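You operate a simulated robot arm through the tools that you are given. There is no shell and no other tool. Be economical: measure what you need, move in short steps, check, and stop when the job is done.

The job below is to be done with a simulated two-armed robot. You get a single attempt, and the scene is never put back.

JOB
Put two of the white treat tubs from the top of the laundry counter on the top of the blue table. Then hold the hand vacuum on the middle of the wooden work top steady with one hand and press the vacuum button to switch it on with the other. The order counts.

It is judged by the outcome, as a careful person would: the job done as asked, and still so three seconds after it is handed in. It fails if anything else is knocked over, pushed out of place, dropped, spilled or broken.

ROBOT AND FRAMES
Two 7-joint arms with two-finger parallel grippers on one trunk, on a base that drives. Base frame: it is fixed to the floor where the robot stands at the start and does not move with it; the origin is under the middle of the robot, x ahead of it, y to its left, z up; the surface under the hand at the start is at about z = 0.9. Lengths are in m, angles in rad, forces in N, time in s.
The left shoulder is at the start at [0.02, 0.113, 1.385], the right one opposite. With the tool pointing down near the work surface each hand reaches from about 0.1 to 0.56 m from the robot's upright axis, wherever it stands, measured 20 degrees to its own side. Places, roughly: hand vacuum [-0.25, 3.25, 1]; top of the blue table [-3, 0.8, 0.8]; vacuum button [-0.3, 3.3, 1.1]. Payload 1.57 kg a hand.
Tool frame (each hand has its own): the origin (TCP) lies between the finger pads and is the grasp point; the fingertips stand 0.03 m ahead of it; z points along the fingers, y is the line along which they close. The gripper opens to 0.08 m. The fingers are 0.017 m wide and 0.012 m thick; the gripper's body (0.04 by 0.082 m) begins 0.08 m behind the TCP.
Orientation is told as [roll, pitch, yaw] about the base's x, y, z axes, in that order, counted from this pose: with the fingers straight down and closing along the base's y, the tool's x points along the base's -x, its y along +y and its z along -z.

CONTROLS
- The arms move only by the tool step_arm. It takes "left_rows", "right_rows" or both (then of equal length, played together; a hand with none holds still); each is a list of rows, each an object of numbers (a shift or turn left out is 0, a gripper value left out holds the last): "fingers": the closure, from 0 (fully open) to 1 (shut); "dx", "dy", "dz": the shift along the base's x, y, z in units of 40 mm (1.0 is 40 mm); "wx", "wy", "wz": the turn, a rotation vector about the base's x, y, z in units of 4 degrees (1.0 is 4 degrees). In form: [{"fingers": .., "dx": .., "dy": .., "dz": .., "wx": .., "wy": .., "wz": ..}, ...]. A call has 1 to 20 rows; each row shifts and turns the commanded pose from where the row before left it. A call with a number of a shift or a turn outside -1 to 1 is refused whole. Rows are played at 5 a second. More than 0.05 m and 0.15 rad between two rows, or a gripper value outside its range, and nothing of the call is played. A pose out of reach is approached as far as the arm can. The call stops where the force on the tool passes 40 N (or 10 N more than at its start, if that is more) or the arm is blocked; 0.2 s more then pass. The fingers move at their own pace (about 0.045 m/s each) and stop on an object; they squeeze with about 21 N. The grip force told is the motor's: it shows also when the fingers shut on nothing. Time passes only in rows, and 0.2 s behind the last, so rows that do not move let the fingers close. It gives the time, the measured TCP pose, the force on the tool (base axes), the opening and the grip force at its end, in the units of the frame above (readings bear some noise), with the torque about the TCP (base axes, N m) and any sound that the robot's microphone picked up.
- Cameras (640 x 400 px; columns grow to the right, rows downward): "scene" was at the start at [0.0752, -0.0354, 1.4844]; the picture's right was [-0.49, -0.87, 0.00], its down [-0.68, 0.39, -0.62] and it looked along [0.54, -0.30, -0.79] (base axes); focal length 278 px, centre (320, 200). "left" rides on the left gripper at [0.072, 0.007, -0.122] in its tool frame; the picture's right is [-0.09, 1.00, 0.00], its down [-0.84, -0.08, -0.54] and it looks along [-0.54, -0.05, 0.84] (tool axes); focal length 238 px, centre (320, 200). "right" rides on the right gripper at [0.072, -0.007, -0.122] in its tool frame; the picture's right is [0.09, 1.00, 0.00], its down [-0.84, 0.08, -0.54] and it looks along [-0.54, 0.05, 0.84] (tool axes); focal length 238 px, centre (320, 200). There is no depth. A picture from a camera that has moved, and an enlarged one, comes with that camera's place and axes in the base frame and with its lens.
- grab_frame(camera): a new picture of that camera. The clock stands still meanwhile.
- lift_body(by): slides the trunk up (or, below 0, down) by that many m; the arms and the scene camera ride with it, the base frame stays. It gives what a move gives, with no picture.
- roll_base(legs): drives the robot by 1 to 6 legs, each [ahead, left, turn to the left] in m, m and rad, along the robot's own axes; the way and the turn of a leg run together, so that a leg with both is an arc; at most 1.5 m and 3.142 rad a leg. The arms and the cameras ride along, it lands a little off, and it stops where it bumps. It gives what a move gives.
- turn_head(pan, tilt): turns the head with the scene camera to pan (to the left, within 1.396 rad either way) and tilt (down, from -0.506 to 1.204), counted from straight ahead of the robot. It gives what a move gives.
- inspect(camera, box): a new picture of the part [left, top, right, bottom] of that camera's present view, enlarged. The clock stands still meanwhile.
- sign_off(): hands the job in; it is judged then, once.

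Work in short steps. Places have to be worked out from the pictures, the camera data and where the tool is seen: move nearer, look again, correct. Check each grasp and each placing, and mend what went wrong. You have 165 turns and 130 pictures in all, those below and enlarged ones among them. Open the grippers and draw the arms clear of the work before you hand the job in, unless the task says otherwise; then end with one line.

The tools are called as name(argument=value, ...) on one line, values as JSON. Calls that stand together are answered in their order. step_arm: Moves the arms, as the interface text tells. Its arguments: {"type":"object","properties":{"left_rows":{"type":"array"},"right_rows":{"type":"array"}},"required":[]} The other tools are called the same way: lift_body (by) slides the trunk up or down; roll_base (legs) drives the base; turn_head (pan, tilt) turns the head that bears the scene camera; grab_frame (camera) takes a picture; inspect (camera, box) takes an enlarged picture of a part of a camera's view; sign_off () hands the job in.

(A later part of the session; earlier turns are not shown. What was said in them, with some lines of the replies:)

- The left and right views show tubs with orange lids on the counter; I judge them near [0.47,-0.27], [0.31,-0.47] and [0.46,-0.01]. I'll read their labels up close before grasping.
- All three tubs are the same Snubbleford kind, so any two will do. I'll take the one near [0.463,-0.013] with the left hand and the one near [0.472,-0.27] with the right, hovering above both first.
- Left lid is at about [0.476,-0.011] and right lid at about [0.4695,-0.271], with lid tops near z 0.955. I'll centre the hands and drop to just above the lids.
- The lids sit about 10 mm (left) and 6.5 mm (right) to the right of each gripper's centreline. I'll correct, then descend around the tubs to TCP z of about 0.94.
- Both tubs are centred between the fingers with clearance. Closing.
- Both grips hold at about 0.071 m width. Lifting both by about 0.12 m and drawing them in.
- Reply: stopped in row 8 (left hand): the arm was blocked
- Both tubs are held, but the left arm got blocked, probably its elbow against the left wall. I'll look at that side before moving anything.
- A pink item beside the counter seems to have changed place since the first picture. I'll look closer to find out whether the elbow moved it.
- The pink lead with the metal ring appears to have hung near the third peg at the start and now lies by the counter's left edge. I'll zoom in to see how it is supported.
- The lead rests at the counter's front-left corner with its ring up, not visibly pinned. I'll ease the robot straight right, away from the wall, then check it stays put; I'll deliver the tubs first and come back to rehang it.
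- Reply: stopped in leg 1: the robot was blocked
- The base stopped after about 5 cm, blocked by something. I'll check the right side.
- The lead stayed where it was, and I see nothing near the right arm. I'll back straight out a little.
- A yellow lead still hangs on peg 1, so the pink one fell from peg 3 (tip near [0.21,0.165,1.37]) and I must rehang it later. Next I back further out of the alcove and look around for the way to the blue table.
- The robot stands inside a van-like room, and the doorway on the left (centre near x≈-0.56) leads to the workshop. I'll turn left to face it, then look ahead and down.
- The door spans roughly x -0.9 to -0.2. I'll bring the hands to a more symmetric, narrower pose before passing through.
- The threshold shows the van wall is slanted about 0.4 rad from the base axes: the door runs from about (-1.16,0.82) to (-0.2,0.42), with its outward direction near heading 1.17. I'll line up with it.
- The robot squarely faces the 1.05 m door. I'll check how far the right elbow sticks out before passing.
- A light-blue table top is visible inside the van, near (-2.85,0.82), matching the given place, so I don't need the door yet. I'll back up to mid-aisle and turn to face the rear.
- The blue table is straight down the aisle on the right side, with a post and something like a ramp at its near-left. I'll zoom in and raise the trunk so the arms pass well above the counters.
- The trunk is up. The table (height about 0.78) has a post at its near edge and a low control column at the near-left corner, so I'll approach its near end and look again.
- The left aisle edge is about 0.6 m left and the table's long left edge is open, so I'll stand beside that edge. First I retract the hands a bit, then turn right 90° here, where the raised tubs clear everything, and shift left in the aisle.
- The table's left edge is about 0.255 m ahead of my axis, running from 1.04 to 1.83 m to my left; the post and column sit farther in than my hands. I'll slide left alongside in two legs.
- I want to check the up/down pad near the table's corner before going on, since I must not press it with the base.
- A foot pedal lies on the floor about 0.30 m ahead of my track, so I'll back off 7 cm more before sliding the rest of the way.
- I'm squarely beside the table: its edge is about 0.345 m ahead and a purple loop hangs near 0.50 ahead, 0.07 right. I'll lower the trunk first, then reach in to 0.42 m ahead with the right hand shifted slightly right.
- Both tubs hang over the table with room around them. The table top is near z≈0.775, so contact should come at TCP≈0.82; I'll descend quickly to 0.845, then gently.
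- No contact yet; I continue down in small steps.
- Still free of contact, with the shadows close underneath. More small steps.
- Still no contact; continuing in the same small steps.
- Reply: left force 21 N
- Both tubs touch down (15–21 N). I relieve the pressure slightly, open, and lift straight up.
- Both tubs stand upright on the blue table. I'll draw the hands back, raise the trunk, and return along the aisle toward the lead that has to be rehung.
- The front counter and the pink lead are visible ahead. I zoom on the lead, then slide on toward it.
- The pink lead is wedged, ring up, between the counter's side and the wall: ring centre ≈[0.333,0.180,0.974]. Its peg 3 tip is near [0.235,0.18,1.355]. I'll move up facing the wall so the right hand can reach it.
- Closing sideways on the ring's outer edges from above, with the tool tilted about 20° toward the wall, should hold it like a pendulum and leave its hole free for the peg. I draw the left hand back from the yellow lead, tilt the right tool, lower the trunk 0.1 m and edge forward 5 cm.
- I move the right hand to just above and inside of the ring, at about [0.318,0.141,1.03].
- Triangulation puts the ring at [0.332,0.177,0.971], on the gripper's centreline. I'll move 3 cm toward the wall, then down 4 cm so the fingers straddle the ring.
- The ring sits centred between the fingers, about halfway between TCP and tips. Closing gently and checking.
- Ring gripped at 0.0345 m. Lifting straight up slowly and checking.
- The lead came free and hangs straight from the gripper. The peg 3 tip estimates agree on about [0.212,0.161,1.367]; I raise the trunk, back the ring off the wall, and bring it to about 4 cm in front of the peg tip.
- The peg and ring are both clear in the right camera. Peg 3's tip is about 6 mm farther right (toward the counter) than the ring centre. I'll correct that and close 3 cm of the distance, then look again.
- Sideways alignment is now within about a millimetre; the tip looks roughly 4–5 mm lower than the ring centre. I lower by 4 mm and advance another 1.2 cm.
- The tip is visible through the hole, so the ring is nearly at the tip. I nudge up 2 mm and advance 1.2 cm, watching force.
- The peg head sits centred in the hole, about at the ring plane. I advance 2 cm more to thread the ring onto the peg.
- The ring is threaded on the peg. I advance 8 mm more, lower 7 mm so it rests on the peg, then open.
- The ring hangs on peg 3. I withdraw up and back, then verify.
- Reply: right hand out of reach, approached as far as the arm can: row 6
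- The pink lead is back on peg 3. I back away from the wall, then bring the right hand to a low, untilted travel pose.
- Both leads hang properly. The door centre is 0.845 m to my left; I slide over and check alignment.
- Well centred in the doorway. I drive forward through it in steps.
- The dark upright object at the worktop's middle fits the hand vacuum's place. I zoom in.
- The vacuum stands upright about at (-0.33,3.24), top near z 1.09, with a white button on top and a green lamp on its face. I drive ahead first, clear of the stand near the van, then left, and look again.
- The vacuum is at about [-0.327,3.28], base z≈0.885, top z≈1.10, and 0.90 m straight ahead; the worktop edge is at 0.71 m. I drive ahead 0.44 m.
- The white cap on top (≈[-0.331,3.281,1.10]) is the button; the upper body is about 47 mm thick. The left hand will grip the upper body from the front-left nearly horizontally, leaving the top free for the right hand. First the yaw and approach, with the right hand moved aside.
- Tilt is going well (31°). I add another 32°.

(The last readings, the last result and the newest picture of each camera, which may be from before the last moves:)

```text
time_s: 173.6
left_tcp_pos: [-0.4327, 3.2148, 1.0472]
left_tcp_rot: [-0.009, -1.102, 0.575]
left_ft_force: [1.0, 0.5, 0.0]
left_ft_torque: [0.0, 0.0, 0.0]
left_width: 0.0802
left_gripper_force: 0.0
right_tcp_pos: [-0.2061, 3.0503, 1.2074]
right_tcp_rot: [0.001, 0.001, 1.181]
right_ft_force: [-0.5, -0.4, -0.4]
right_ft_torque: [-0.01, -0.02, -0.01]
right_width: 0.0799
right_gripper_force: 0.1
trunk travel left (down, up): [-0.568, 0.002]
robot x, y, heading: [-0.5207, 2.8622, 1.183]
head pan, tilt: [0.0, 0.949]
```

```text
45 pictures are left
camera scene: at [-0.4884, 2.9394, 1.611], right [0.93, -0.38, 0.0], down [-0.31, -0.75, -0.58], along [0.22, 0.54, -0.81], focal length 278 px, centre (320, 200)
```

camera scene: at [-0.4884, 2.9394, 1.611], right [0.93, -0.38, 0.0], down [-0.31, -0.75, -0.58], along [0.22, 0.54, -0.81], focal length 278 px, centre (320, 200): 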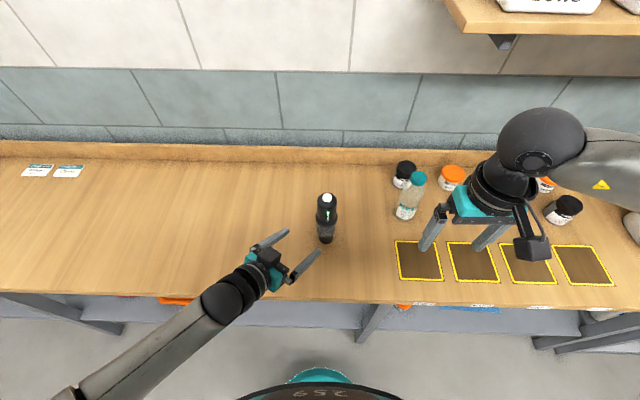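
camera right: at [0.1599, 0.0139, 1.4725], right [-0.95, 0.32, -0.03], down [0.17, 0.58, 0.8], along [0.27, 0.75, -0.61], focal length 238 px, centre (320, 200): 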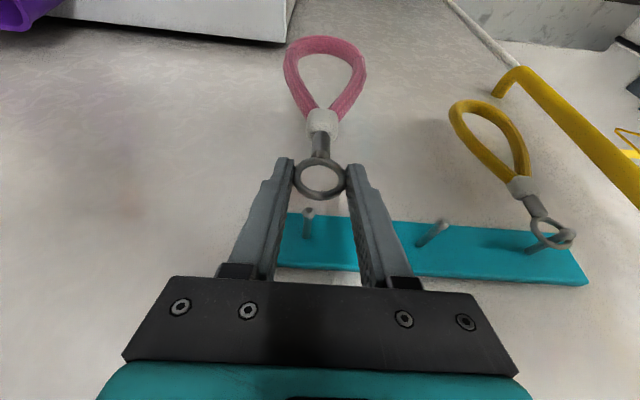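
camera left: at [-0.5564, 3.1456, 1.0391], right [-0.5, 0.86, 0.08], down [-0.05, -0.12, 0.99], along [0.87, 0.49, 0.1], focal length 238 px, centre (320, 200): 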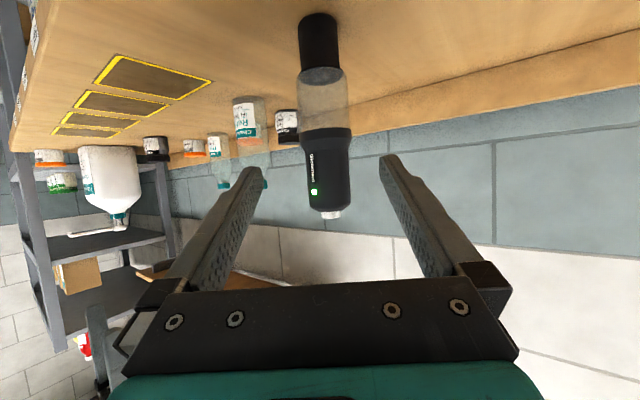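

The left camera shows the vacuum axis at [-0.330,3.285], 0.124 m ahead along the fingers and 3 mm to the side; its upper body spans z≈0.99–1.08. I advance 0.118 m with fingers open.

step_arm(left_rows=[{"dx": 0.487, "dy": 0.333, "dz": -0.03}, {"dx": 0.487, "dy": 0.333, "dz": -0.03}, {"dx": 0.487, "dy": 0.333, "dz": -0.03}, {"dx": 0.487, "dy": 0.333, "dz": -0.03}, {"dx": 0.487, "dy": 0.333, "dz": -0.03}, {}])

grab_frame(camera="left")

inspect(camera="scene", box=[260, 165, 400, 275])

```text
time_s: 175.0
left_tcp_pos: [-0.3363, 3.2818, 1.0397]
left_tcp_rot: [-0.012, -1.102, 0.575]
left_ft_force: [-0.6, -0.5, -0.1]
left_ft_torque: [0.0, 0.02, -0.01]
left_width: 0.0802
left_gripper_force: 0.1
right_tcp_pos: [-0.2064, 3.0494, 1.2077]
right_tcp_rot: [0.001, 0.001, 1.18]
right_ft_force: [-0.4, -0.2, -1.0]
right_ft_torque: [-0.02, -0.02, 0.04]
right_width: 0.0801
right_gripper_force: 0.0
trunk travel left (down, up): [-0.568, 0.002]
robot x, y, heading: [-0.5196, 2.8612, 1.181]
head pan, tilt: [0.0, 0.949]
```

```text
44 pictures are left
camera left: at [-0.4591, 3.2112, 1.0318], right [-0.5, 0.86, 0.08], down [-0.05, -0.12, 0.99], along [0.87, 0.49, 0.1], focal length 238 px, centre (320, 200)
```

left: 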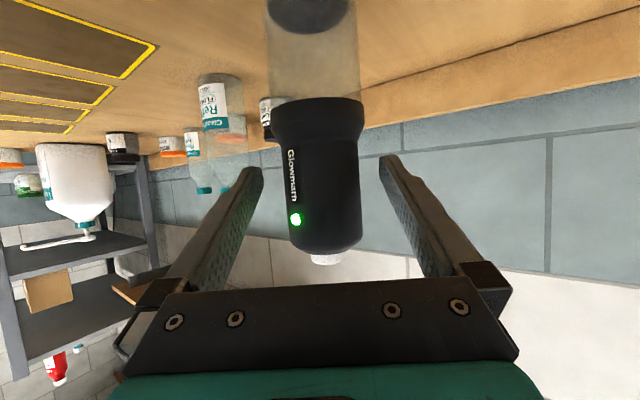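

```text
3.64 times, centred on (330, 220) of scene
camera zoom: at [-0.489, 2.9389, 1.611], right [0.93, -0.38, 0.0], down [-0.31, -0.75, -0.58], along [0.22, 0.54, -0.81], focal length 1013 px, centre (284, 127)
```

zoom: 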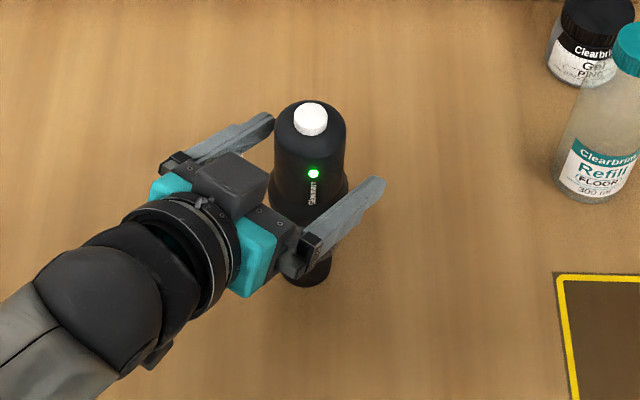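

The body is centred between the fingers, above the collar. Closing the left hand.

step_arm(left_rows=[{"fingers": 1}, {}, {}, {}, {}])

grab_frame(camera="left")

```text
time_s: 176.2
left_tcp_pos: [-0.3357, 3.2819, 1.0397]
left_tcp_rot: [-0.007, -1.102, 0.574]
left_ft_force: [-0.4, 0.7, 0.4]
left_ft_torque: [0.09, 0.0, -0.01]
left_width: 0.0474
left_gripper_force: 20.5
right_tcp_pos: [-0.2047, 3.0488, 1.2068]
right_tcp_rot: [0.001, 0.001, 1.182]
right_ft_force: [0.8, -1.1, -0.5]
right_ft_torque: [0.0, 0.02, 0.0]
right_width: 0.0802
right_gripper_force: 0.1
trunk travel left (down, up): [-0.568, 0.002]
robot x, y, heading: [-0.5202, 2.8597, 1.188]
head pan, tilt: [0.0, 0.949]
```

```text
42 pictures are left
camera left: at [-0.459, 3.2114, 1.0318], right [-0.5, 0.86, 0.08], down [-0.05, -0.12, 0.99], along [0.87, 0.49, 0.1], focal length 238 px, centre (320, 200)
```

left: 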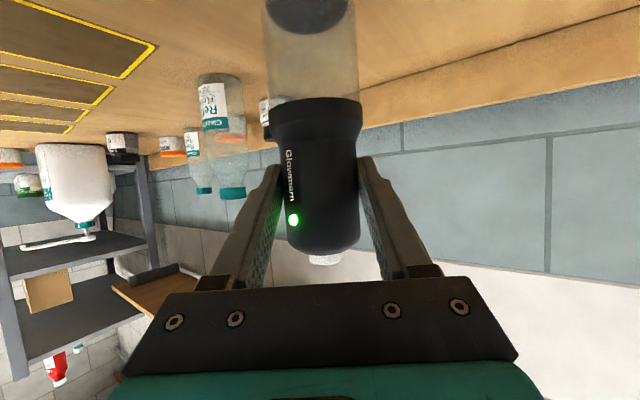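

Held firmly (0.047 m). Now I bring the right hand, fingers shut, above the button.

step_arm(right_rows=[{"fingers": 1, "dz": 0.25}, {"dx": -0.45, "dy": 0.83}, {"dx": -0.45, "dy": 0.83}, {"dx": -0.45, "dy": 0.83}, {"dx": -0.45, "dy": 0.83}, {"dx": -0.45, "dy": 0.83}, {"dx": -0.45, "dy": 0.83}, {"dx": -0.45, "dy": 0.87}, {}])

grab_frame(camera="right")

grab_frame(camera="left")

grab_frame(camera="scene")

```text
time_s: 178.2
left_tcp_pos: [-0.3353, 3.2819, 1.0396]
left_tcp_rot: [-0.009, -1.1, 0.572]
left_ft_force: [-1.3, 0.2, 2.0]
left_ft_torque: [-0.07, 0.05, -0.03]
left_width: 0.0471
left_gripper_force: 20.7
right_tcp_pos: [-0.333, 3.2833, 1.2173]
right_tcp_rot: [-0.001, 0.0, 1.183]
right_ft_force: [0.7, 0.2, -0.9]
right_ft_torque: [-0.01, 0.02, 0.01]
right_width: 0.0001
right_gripper_force: 21.2
trunk travel left (down, up): [-0.568, 0.002]
robot x, y, heading: [-0.5178, 2.8578, 1.181]
head pan, tilt: [0.0, 0.949]
```

```text
41 pictures are left
camera right: at [-0.3537, 3.2149, 1.3396], right [-0.96, 0.29, 0.0], down [0.25, 0.8, 0.54], along [0.16, 0.52, -0.84], focal length 238 px, centre (320, 200)
```

right: 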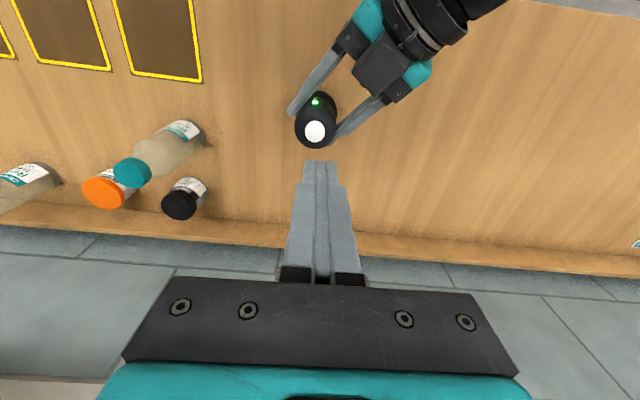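

```text
40 pictures are left
camera left: at [-0.4589, 3.211, 1.0318], right [-0.5, 0.86, 0.08], down [-0.05, -0.12, 0.99], along [0.87, 0.49, 0.1], focal length 238 px, centre (320, 200)
```

left: 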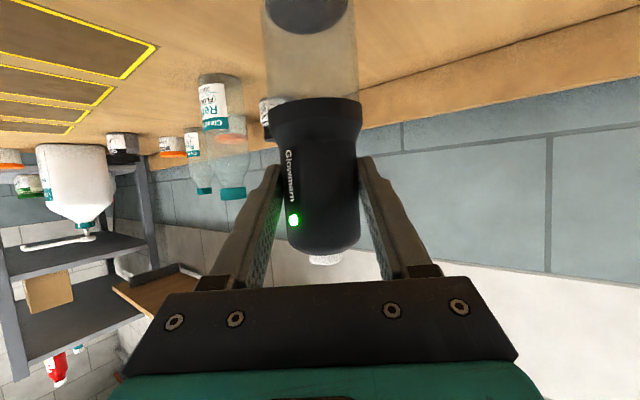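

```text
39 pictures are left
camera scene: at [-0.4881, 2.9385, 1.611], right [0.93, -0.38, 0.0], down [-0.31, -0.75, -0.58], along [0.22, 0.54, -0.81], focal length 278 px, centre (320, 200)
```

scene: 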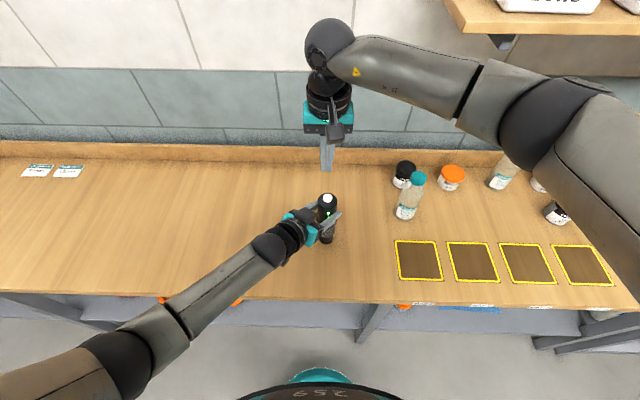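

The button is about 5 mm to the +x side of the fingertips' line, its top around z 1.085–1.10. I correct, lower 6.5 cm, and re-check.

step_arm(right_rows=[{"dx": 0.14, "dy": 0.03}, {"dz": -0.6}, {"dz": -0.6}, {"dz": -0.4}, {}])

inspect(camera="right", box=[260, 90, 380, 190])

grab_frame(camera="left")

```text
time_s: 179.4
left_tcp_pos: [-0.3354, 3.2818, 1.0397]
left_tcp_rot: [-0.008, -1.101, 0.574]
left_ft_force: [-1.0, 0.4, 1.3]
left_ft_torque: [0.09, 0.01, 0.01]
left_width: 0.0471
left_gripper_force: 21.1
right_tcp_pos: [-0.3281, 3.2851, 1.1536]
right_tcp_rot: [0.001, 0.001, 1.182]
right_ft_force: [0.4, -0.6, 0.7]
right_ft_torque: [-0.01, -0.02, -0.03]
right_width: 0.0
right_gripper_force: 21.2
trunk travel left (down, up): [-0.568, 0.002]
robot x, y, heading: [-0.5208, 2.8618, 1.187]
head pan, tilt: [0.0, 0.949]
```

```text
4.00 times, centred on (320, 140) of right
camera zoom: at [-0.3492, 3.217, 1.2762], right [-0.96, 0.29, 0.0], down [0.25, 0.8, 0.54], along [0.16, 0.52, -0.84], focal length 953 px, centre (320, 440)
```

zoom: 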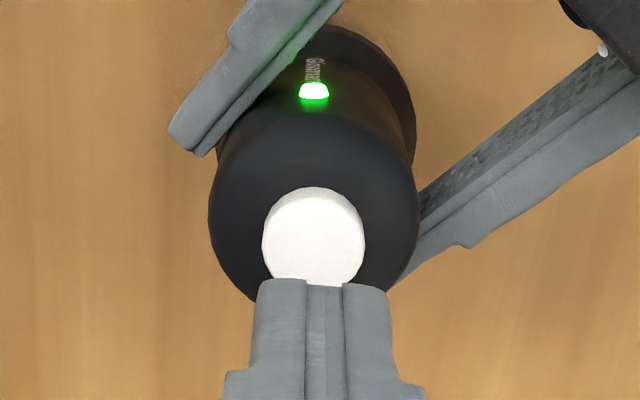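

```text
37 pictures are left
camera left: at [-0.4591, 3.2113, 1.0317], right [-0.5, 0.86, 0.08], down [-0.05, -0.12, 0.99], along [0.87, 0.49, 0.1], focal length 238 px, centre (320, 200)
```

left: 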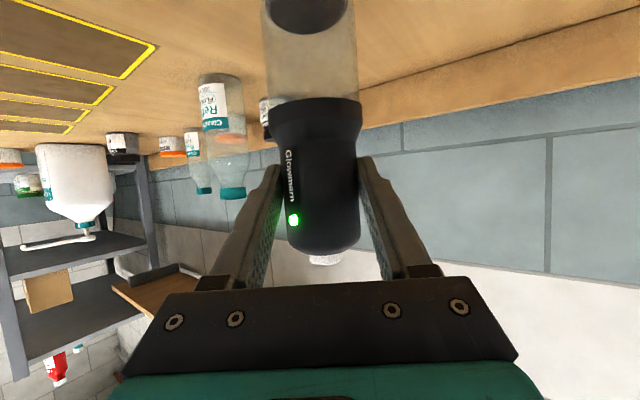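

Aligned within 2 mm. I descend slowly, watching the force and sound.

step_arm(right_rows=[{"dz": -0.15}, {"dz": -0.15}, {"dz": -0.12}, {"dz": -0.1}])

```text
time_s: 180.4
left_tcp_pos: [-0.3349, 3.2813, 1.0394]
left_tcp_rot: [-0.009, -1.101, 0.574]
left_ft_force: [-1.1, 0.8, 2.0]
left_ft_torque: [0.08, 0.06, 0.0]
left_width: 0.0474
left_gripper_force: 21.0
right_tcp_pos: [-0.3266, 3.2848, 1.1326]
right_tcp_rot: [0.001, 0.002, 1.183]
right_ft_force: [-0.5, 0.2, 0.0]
right_ft_torque: [0.03, 0.02, 0.01]
right_width: 0.0002
right_gripper_force: 20.8
trunk travel left (down, up): [-0.568, 0.002]
robot x, y, heading: [-0.5178, 2.8621, 1.18]
head pan, tilt: [0.0, 0.949]
```

No contact yet at tip z≈1.103. Smaller steps on.

step_arm(right_rows=[{"dz": -0.08}, {"dz": -0.08}, {"dz": -0.08}])

grab_frame(camera="left")

```text
time_s: 181.2
left_tcp_pos: [-0.3351, 3.2805, 1.0402]
left_tcp_rot: [-0.01, -1.102, 0.573]
left_ft_force: [-0.5, 1.1, 1.9]
left_ft_torque: [0.09, 0.05, 0.01]
left_width: 0.0473
left_gripper_force: 20.8
right_tcp_pos: [-0.3278, 3.285, 1.1223]
right_tcp_rot: [0.003, 0.002, 1.182]
right_ft_force: [-0.2, 0.3, -1.1]
right_ft_torque: [0.0, 0.01, -0.02]
right_width: 0.0001
right_gripper_force: 20.1
trunk travel left (down, up): [-0.568, 0.002]
robot x, y, heading: [-0.5202, 2.8621, 1.176]
head pan, tilt: [0.0, 0.949]
```

```text
36 pictures are left
camera left: at [-0.4591, 3.2113, 1.0317], right [-0.5, 0.86, 0.08], down [-0.05, -0.12, 0.99], along [0.87, 0.49, 0.1], focal length 238 px, centre (320, 200)
```

left: 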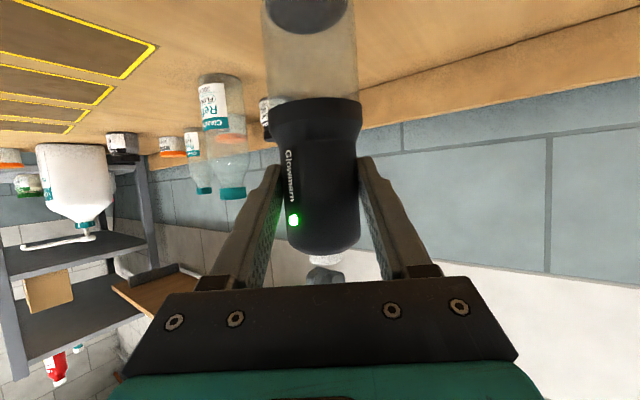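

The fingertip is now just a few mm above the button. Continuing in 2 mm steps.

step_arm(right_rows=[{"dz": -0.06}, {"dz": -0.06}])

step_arm(right_rows=[{"dz": -0.05}, {"dz": -0.05}])

```text
time_s: 181.8
left_tcp_pos: [-0.3351, 3.2816, 1.0398]
left_tcp_rot: [-0.01, -1.101, 0.574]
left_ft_force: [-1.1, 1.3, 0.6]
left_ft_torque: [0.12, 0.05, -0.01]
left_width: 0.0471
left_gripper_force: 20.9
right_tcp_pos: [-0.3268, 3.2847, 1.1188]
right_tcp_rot: [0.002, 0.0, 1.181]
right_ft_force: [0.4, -0.4, 0.4]
right_ft_torque: [0.0, 0.02, -0.02]
right_width: 0.0
right_gripper_force: 21.1
trunk travel left (down, up): [-0.568, 0.002]
robot x, y, heading: [-0.5198, 2.8618, 1.187]
head pan, tilt: [0.0, 0.949]
```

```text
time_s: 182.4
left_tcp_pos: [-0.3352, 3.2813, 1.04]
left_tcp_rot: [-0.009, -1.099, 0.575]
left_ft_force: [-1.1, 0.9, 0.9]
left_ft_torque: [0.08, -0.08, 0.01]
left_width: 0.0472
left_gripper_force: 20.8
right_tcp_pos: [-0.3255, 3.2847, 1.1144]
right_tcp_rot: [0.002, 0.002, 1.183]
right_ft_force: [0.0, -0.3, 2.1]
right_ft_torque: [-0.03, 0.01, -0.01]
right_width: 0.0
right_gripper_force: 20.9
trunk travel left (down, up): [-0.568, 0.002]
robot x, y, heading: [-0.5148, 2.8654, 1.185]
head pan, tilt: [0.0, 0.949]
heard: click
```

A click was heard at light contact. I lift the right hand straight up and look at the lamp.

step_arm(right_rows=[{"dz": 0.3}, {"dz": 0.6}, {"dz": 1}, {}])

grab_frame(camera="left")

inspect(camera="right", box=[260, 70, 380, 190])

```text
time_s: 183.4
left_tcp_pos: [-0.3345, 3.2811, 1.0398]
left_tcp_rot: [-0.011, -1.102, 0.575]
left_ft_force: [-1.8, 0.7, 0.8]
left_ft_torque: [0.09, 0.07, -0.01]
left_width: 0.0471
left_gripper_force: 21.0
right_tcp_pos: [-0.3273, 3.2857, 1.1895]
right_tcp_rot: [0.003, 0.003, 1.182]
right_ft_force: [-1.0, 0.2, -0.9]
right_ft_torque: [-0.03, 0.01, 0.04]
right_width: 0.0
right_gripper_force: 21.1
trunk travel left (down, up): [-0.568, 0.002]
robot x, y, heading: [-0.5213, 2.865, 1.178]
head pan, tilt: [0.0, 0.949]
```

```text
35 pictures are left
camera left: at [-0.4591, 3.2112, 1.0317], right [-0.5, 0.86, 0.08], down [-0.05, -0.12, 0.99], along [0.87, 0.49, 0.1], focal length 238 px, centre (320, 200)
```

left: 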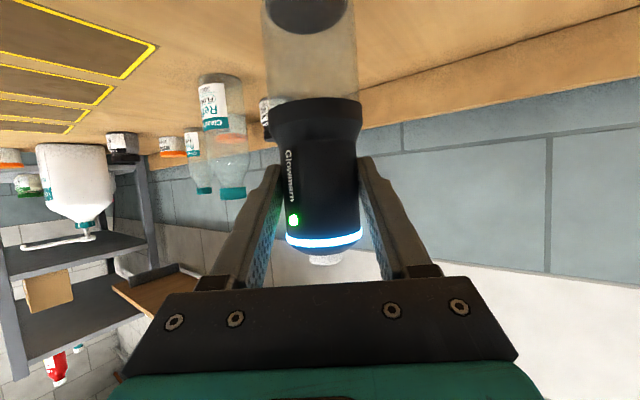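

```text
3.33 times, centred on (320, 130) of right
camera zoom: at [-0.3479, 3.2178, 1.3126], right [-0.96, 0.29, 0.0], down [0.25, 0.8, 0.54], along [0.16, 0.52, -0.84], focal length 794 px, centre (320, 433)
```

zoom: 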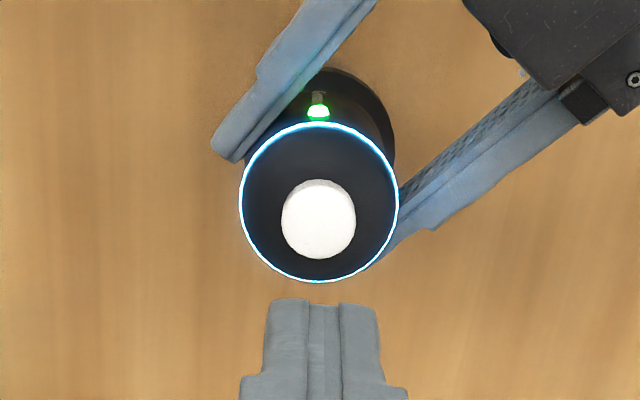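

A blue ring is now lit: the vacuum is on. I move the right hand back out of the way, then open the left hand and retreat along its approach line.

step_arm(right_rows=[{"dz": 0.5, "dx": 0.3, "dy": -0.6}, {"dx": 0.5, "dy": -0.8}, {"dx": 0.5, "dy": -0.8}, {"dx": 0.5, "dy": -0.8}, {"dx": 0.5, "dy": -0.8}, {"dx": 0.5, "dy": -0.8}, {}])

step_arm(left_rows=[{"fingers": 0}, {}, {}, {}, {"dx": -0.21, "dy": -0.136}, {"dx": -0.42, "dy": -0.27}, {"dx": -0.63, "dy": -0.41}, {"dx": -0.84, "dy": -0.54}, {"dx": -0.42, "dy": -0.27}, {}])

grab_frame(camera="scene")

grab_frame(camera="left")

```text
time_s: 185.0
left_tcp_pos: [-0.3359, 3.2801, 1.0387]
left_tcp_rot: [-0.013, -1.101, 0.579]
left_ft_force: [-0.9, -1.4, 1.4]
left_ft_torque: [-0.1, 0.09, 0.03]
left_width: 0.0474
left_gripper_force: 21.0
right_tcp_pos: [-0.2166, 3.1013, 1.2082]
right_tcp_rot: [0.003, 0.0, 1.183]
right_ft_force: [-1.1, 0.3, 0.5]
right_ft_torque: [-0.01, -0.02, 0.01]
right_width: 0.0001
right_gripper_force: 20.8
trunk travel left (down, up): [-0.568, 0.002]
robot x, y, heading: [-0.5214, 2.86, 1.182]
head pan, tilt: [0.0, 0.949]
```

```text
time_s: 187.2
left_tcp_pos: [-0.4368, 3.2162, 1.0414]
left_tcp_rot: [-0.008, -1.102, 0.575]
left_ft_force: [0.3, 0.4, -0.7]
left_ft_torque: [0.0, 0.04, -0.03]
left_width: 0.0798
left_gripper_force: 0.1
right_tcp_pos: [-0.2148, 3.102, 1.2084]
right_tcp_rot: [0.002, 0.002, 1.181]
right_ft_force: [0.5, -0.2, 0.2]
right_ft_torque: [-0.04, 0.01, 0.02]
right_width: 0.0
right_gripper_force: 21.1
trunk travel left (down, up): [-0.568, 0.002]
robot x, y, heading: [-0.5179, 2.8592, 1.187]
head pan, tilt: [0.0, 0.949]
```

```text
33 pictures are left
camera scene: at [-0.4884, 2.9393, 1.611], right [0.93, -0.38, 0.0], down [-0.31, -0.75, -0.58], along [0.22, 0.54, -0.81], focal length 278 px, centre (320, 200)
```

scene: 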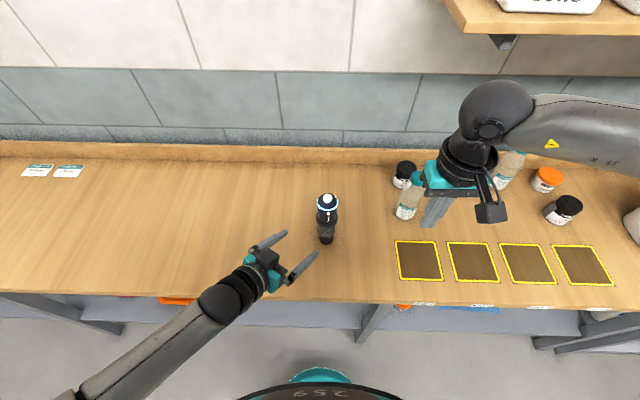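

```text
32 pictures are left
camera left: at [-0.5603, 3.1464, 1.0335], right [-0.5, 0.86, 0.08], down [-0.05, -0.12, 0.99], along [0.87, 0.49, 0.1], focal length 238 px, centre (320, 200)
```

left: 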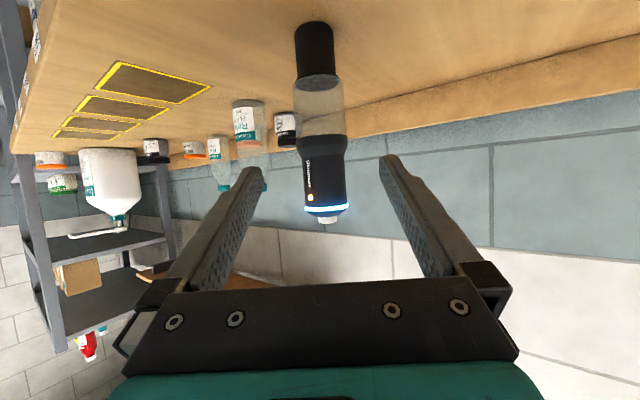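

The vacuum stands upright with its ring lit, but the small lamp looks orange now. I open the right gripper, draw both hands back, and zoom in.

step_arm(left_rows=[{"dx": -0.6, "dy": -0.4}, {"dx": -0.3, "dy": -0.2}, {}, {}], right_rows=[{"fingers": 0, "dx": 0.2, "dy": -0.5}, {"dx": 0.2, "dy": -0.5}, {}, {}])

inspect(camera="scene", box=[290, 175, 370, 255])

inspect(camera="left", box=[260, 100, 380, 240])

```text
time_s: 188.2
left_tcp_pos: [-0.473, 3.192, 1.0417]
left_tcp_rot: [-0.009, -1.103, 0.573]
left_ft_force: [-0.2, 1.1, -0.2]
left_ft_torque: [-0.03, 0.01, -0.01]
left_width: 0.0799
left_gripper_force: 0.0
right_tcp_pos: [-0.1988, 3.0607, 1.2072]
right_tcp_rot: [0.001, 0.002, 1.182]
right_ft_force: [0.7, 0.3, 0.2]
right_ft_torque: [-0.01, 0.03, 0.0]
right_width: 0.0801
right_gripper_force: 0.1
trunk travel left (down, up): [-0.568, 0.002]
robot x, y, heading: [-0.5177, 2.862, 1.187]
head pan, tilt: [0.0, 0.949]
```

```text
5.00 times, centred on (330, 215) of scene
camera zoom: at [-0.4884, 2.9389, 1.611], right [0.93, -0.38, 0.0], down [-0.31, -0.75, -0.58], along [0.22, 0.54, -0.81], focal length 1392 px, centre (270, 125)
```

zoom: 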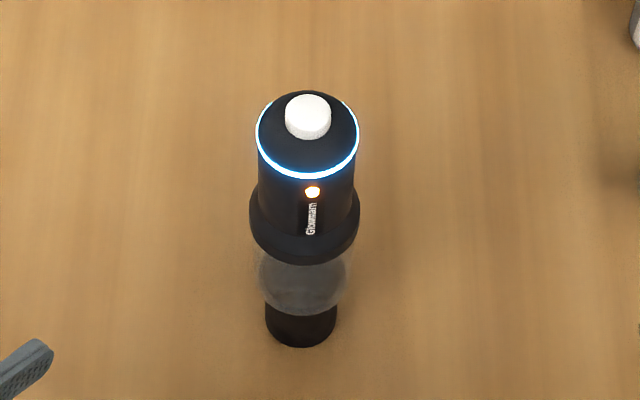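

```text
2.86 times, centred on (320, 170) of left
camera zoom: at [-0.5966, 3.1217, 1.0326], right [-0.5, 0.86, 0.08], down [-0.05, -0.12, 0.99], along [0.87, 0.49, 0.1], focal length 681 px, centre (320, 286)
```

zoom: 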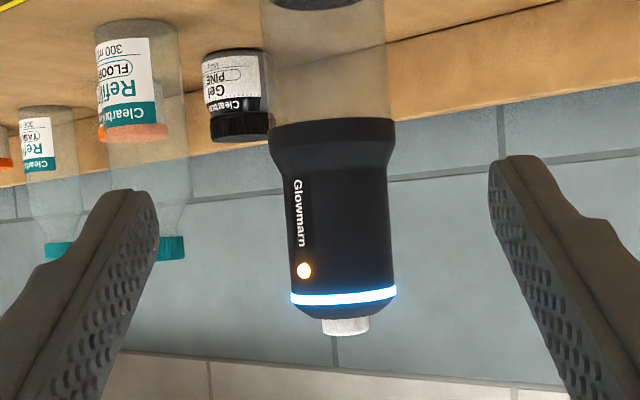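

The ring is on but the lamp changed to orange after release, so I'll wait a few seconds to see whether it stays on.

step_arm(left_rows=[{}, {}, {}, {}, {}, {}, {}, {}, {}, {}])

inspect(camera="scene", box=[290, 175, 370, 255])

step_arm(left_rows=[{}, {}, {}, {}, {}, {}, {}, {}, {}, {}, {}, {}, {}, {}, {}, {}, {}, {}, {}, {}])

inspect(camera="scene", box=[290, 175, 370, 255])

```text
time_s: 190.4
left_tcp_pos: [-0.4732, 3.1928, 1.0412]
left_tcp_rot: [-0.01, -1.099, 0.574]
left_ft_force: [-0.1, -0.4, 0.0]
left_ft_torque: [0.02, 0.01, 0.0]
left_width: 0.08
left_gripper_force: 0.1
right_tcp_pos: [-0.1983, 3.0609, 1.2091]
right_tcp_rot: [0.0, 0.002, 1.182]
right_ft_force: [-0.9, -0.1, 0.8]
right_ft_torque: [-0.01, -0.02, 0.0]
right_width: 0.0799
right_gripper_force: 0.1
trunk travel left (down, up): [-0.568, 0.002]
robot x, y, heading: [-0.5198, 2.8577, 1.184]
head pan, tilt: [0.0, 0.949]
```

```text
5.00 times, centred on (330, 215) of scene
camera zoom: at [-0.4884, 2.9392, 1.611], right [0.93, -0.38, 0.0], down [-0.31, -0.75, -0.58], along [0.22, 0.54, -0.81], focal length 1392 px, centre (270, 125)
```

zoom: 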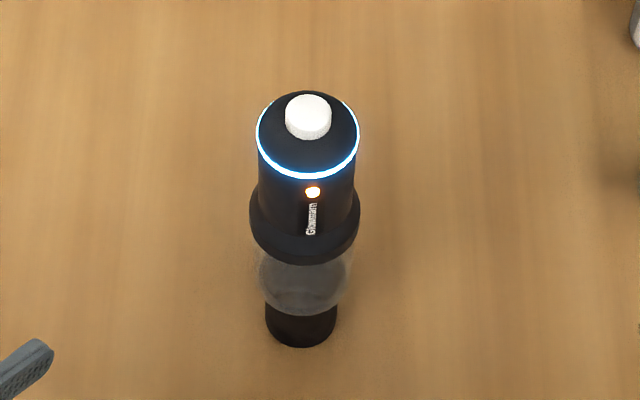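

```text
time_s: 194.6
left_tcp_pos: [-0.4728, 3.1921, 1.0406]
left_tcp_rot: [-0.01, -1.102, 0.574]
left_ft_force: [-0.2, 0.7, -0.2]
left_ft_torque: [0.0, 0.01, -0.02]
left_width: 0.0801
left_gripper_force: 0.2
right_tcp_pos: [-0.1984, 3.0603, 1.2082]
right_tcp_rot: [0.002, 0.001, 1.181]
right_ft_force: [-0.3, -0.3, 0.1]
right_ft_torque: [-0.02, 0.02, 0.01]
right_width: 0.0798
right_gripper_force: 0.1
trunk travel left (down, up): [-0.568, 0.002]
robot x, y, heading: [-0.5199, 2.8612, 1.184]
head pan, tilt: [0.0, 0.949]
```

```text
5.00 times, centred on (330, 215) of scene
camera zoom: at [-0.4884, 2.9392, 1.611], right [0.93, -0.38, 0.0], down [-0.31, -0.75, -0.58], along [0.22, 0.54, -0.81], focal length 1392 px, centre (270, 125)
```

zoom: 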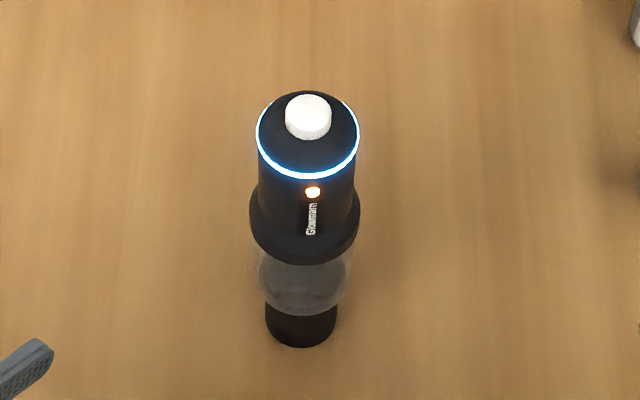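

The vacuum stays on and stands in its place. I back the robot off a little so that the arms are clear of the worktop.

roll_base(legs=[[-0.3, 0, 0]])

inspect(camera="scene", box=[200, 50, 520, 250])

```text
time_s: 196.7
left_tcp_pos: [-0.5857, 2.9188, 1.0405]
left_tcp_rot: [-0.008, -1.101, 0.581]
left_ft_force: [0.6, -0.4, -0.2]
left_ft_torque: [-0.01, 0.01, 0.05]
left_width: 0.0796
left_gripper_force: 0.0
right_tcp_pos: [-0.3118, 2.7885, 1.2099]
right_tcp_rot: [0.002, 0.002, 1.19]
right_ft_force: [0.6, -0.2, -0.3]
right_ft_torque: [0.05, 0.01, 0.01]
right_width: 0.0801
right_gripper_force: 0.0
trunk travel left (down, up): [-0.568, 0.002]
robot x, y, heading: [-0.6323, 2.5849, 1.19]
head pan, tilt: [0.0, 0.949]
```

```text
2.00 times, centred on (360, 150) of scene
camera zoom: at [-0.5997, 2.6648, 1.611], right [0.93, -0.37, 0.0], down [-0.3, -0.76, -0.58], along [0.22, 0.54, -0.81], focal length 557 px, centre (240, 300)
```

zoom: 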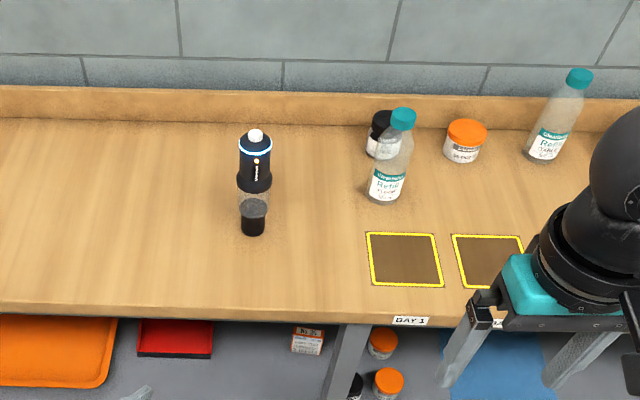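

Everything is as asked: two tubs on the blue table, the lead rehung on its peg, and the vacuum on and upright with the arms clear. Handing in.

sign_off()

```text
The job is handed in.
```

The job is handed in: two white treat tubs stand on the blue table, and the hand vacuum was then held with the left hand and switched on with the right. Early on, my left arm knocked a pink lead off its peg; I hung it back on peg 3.
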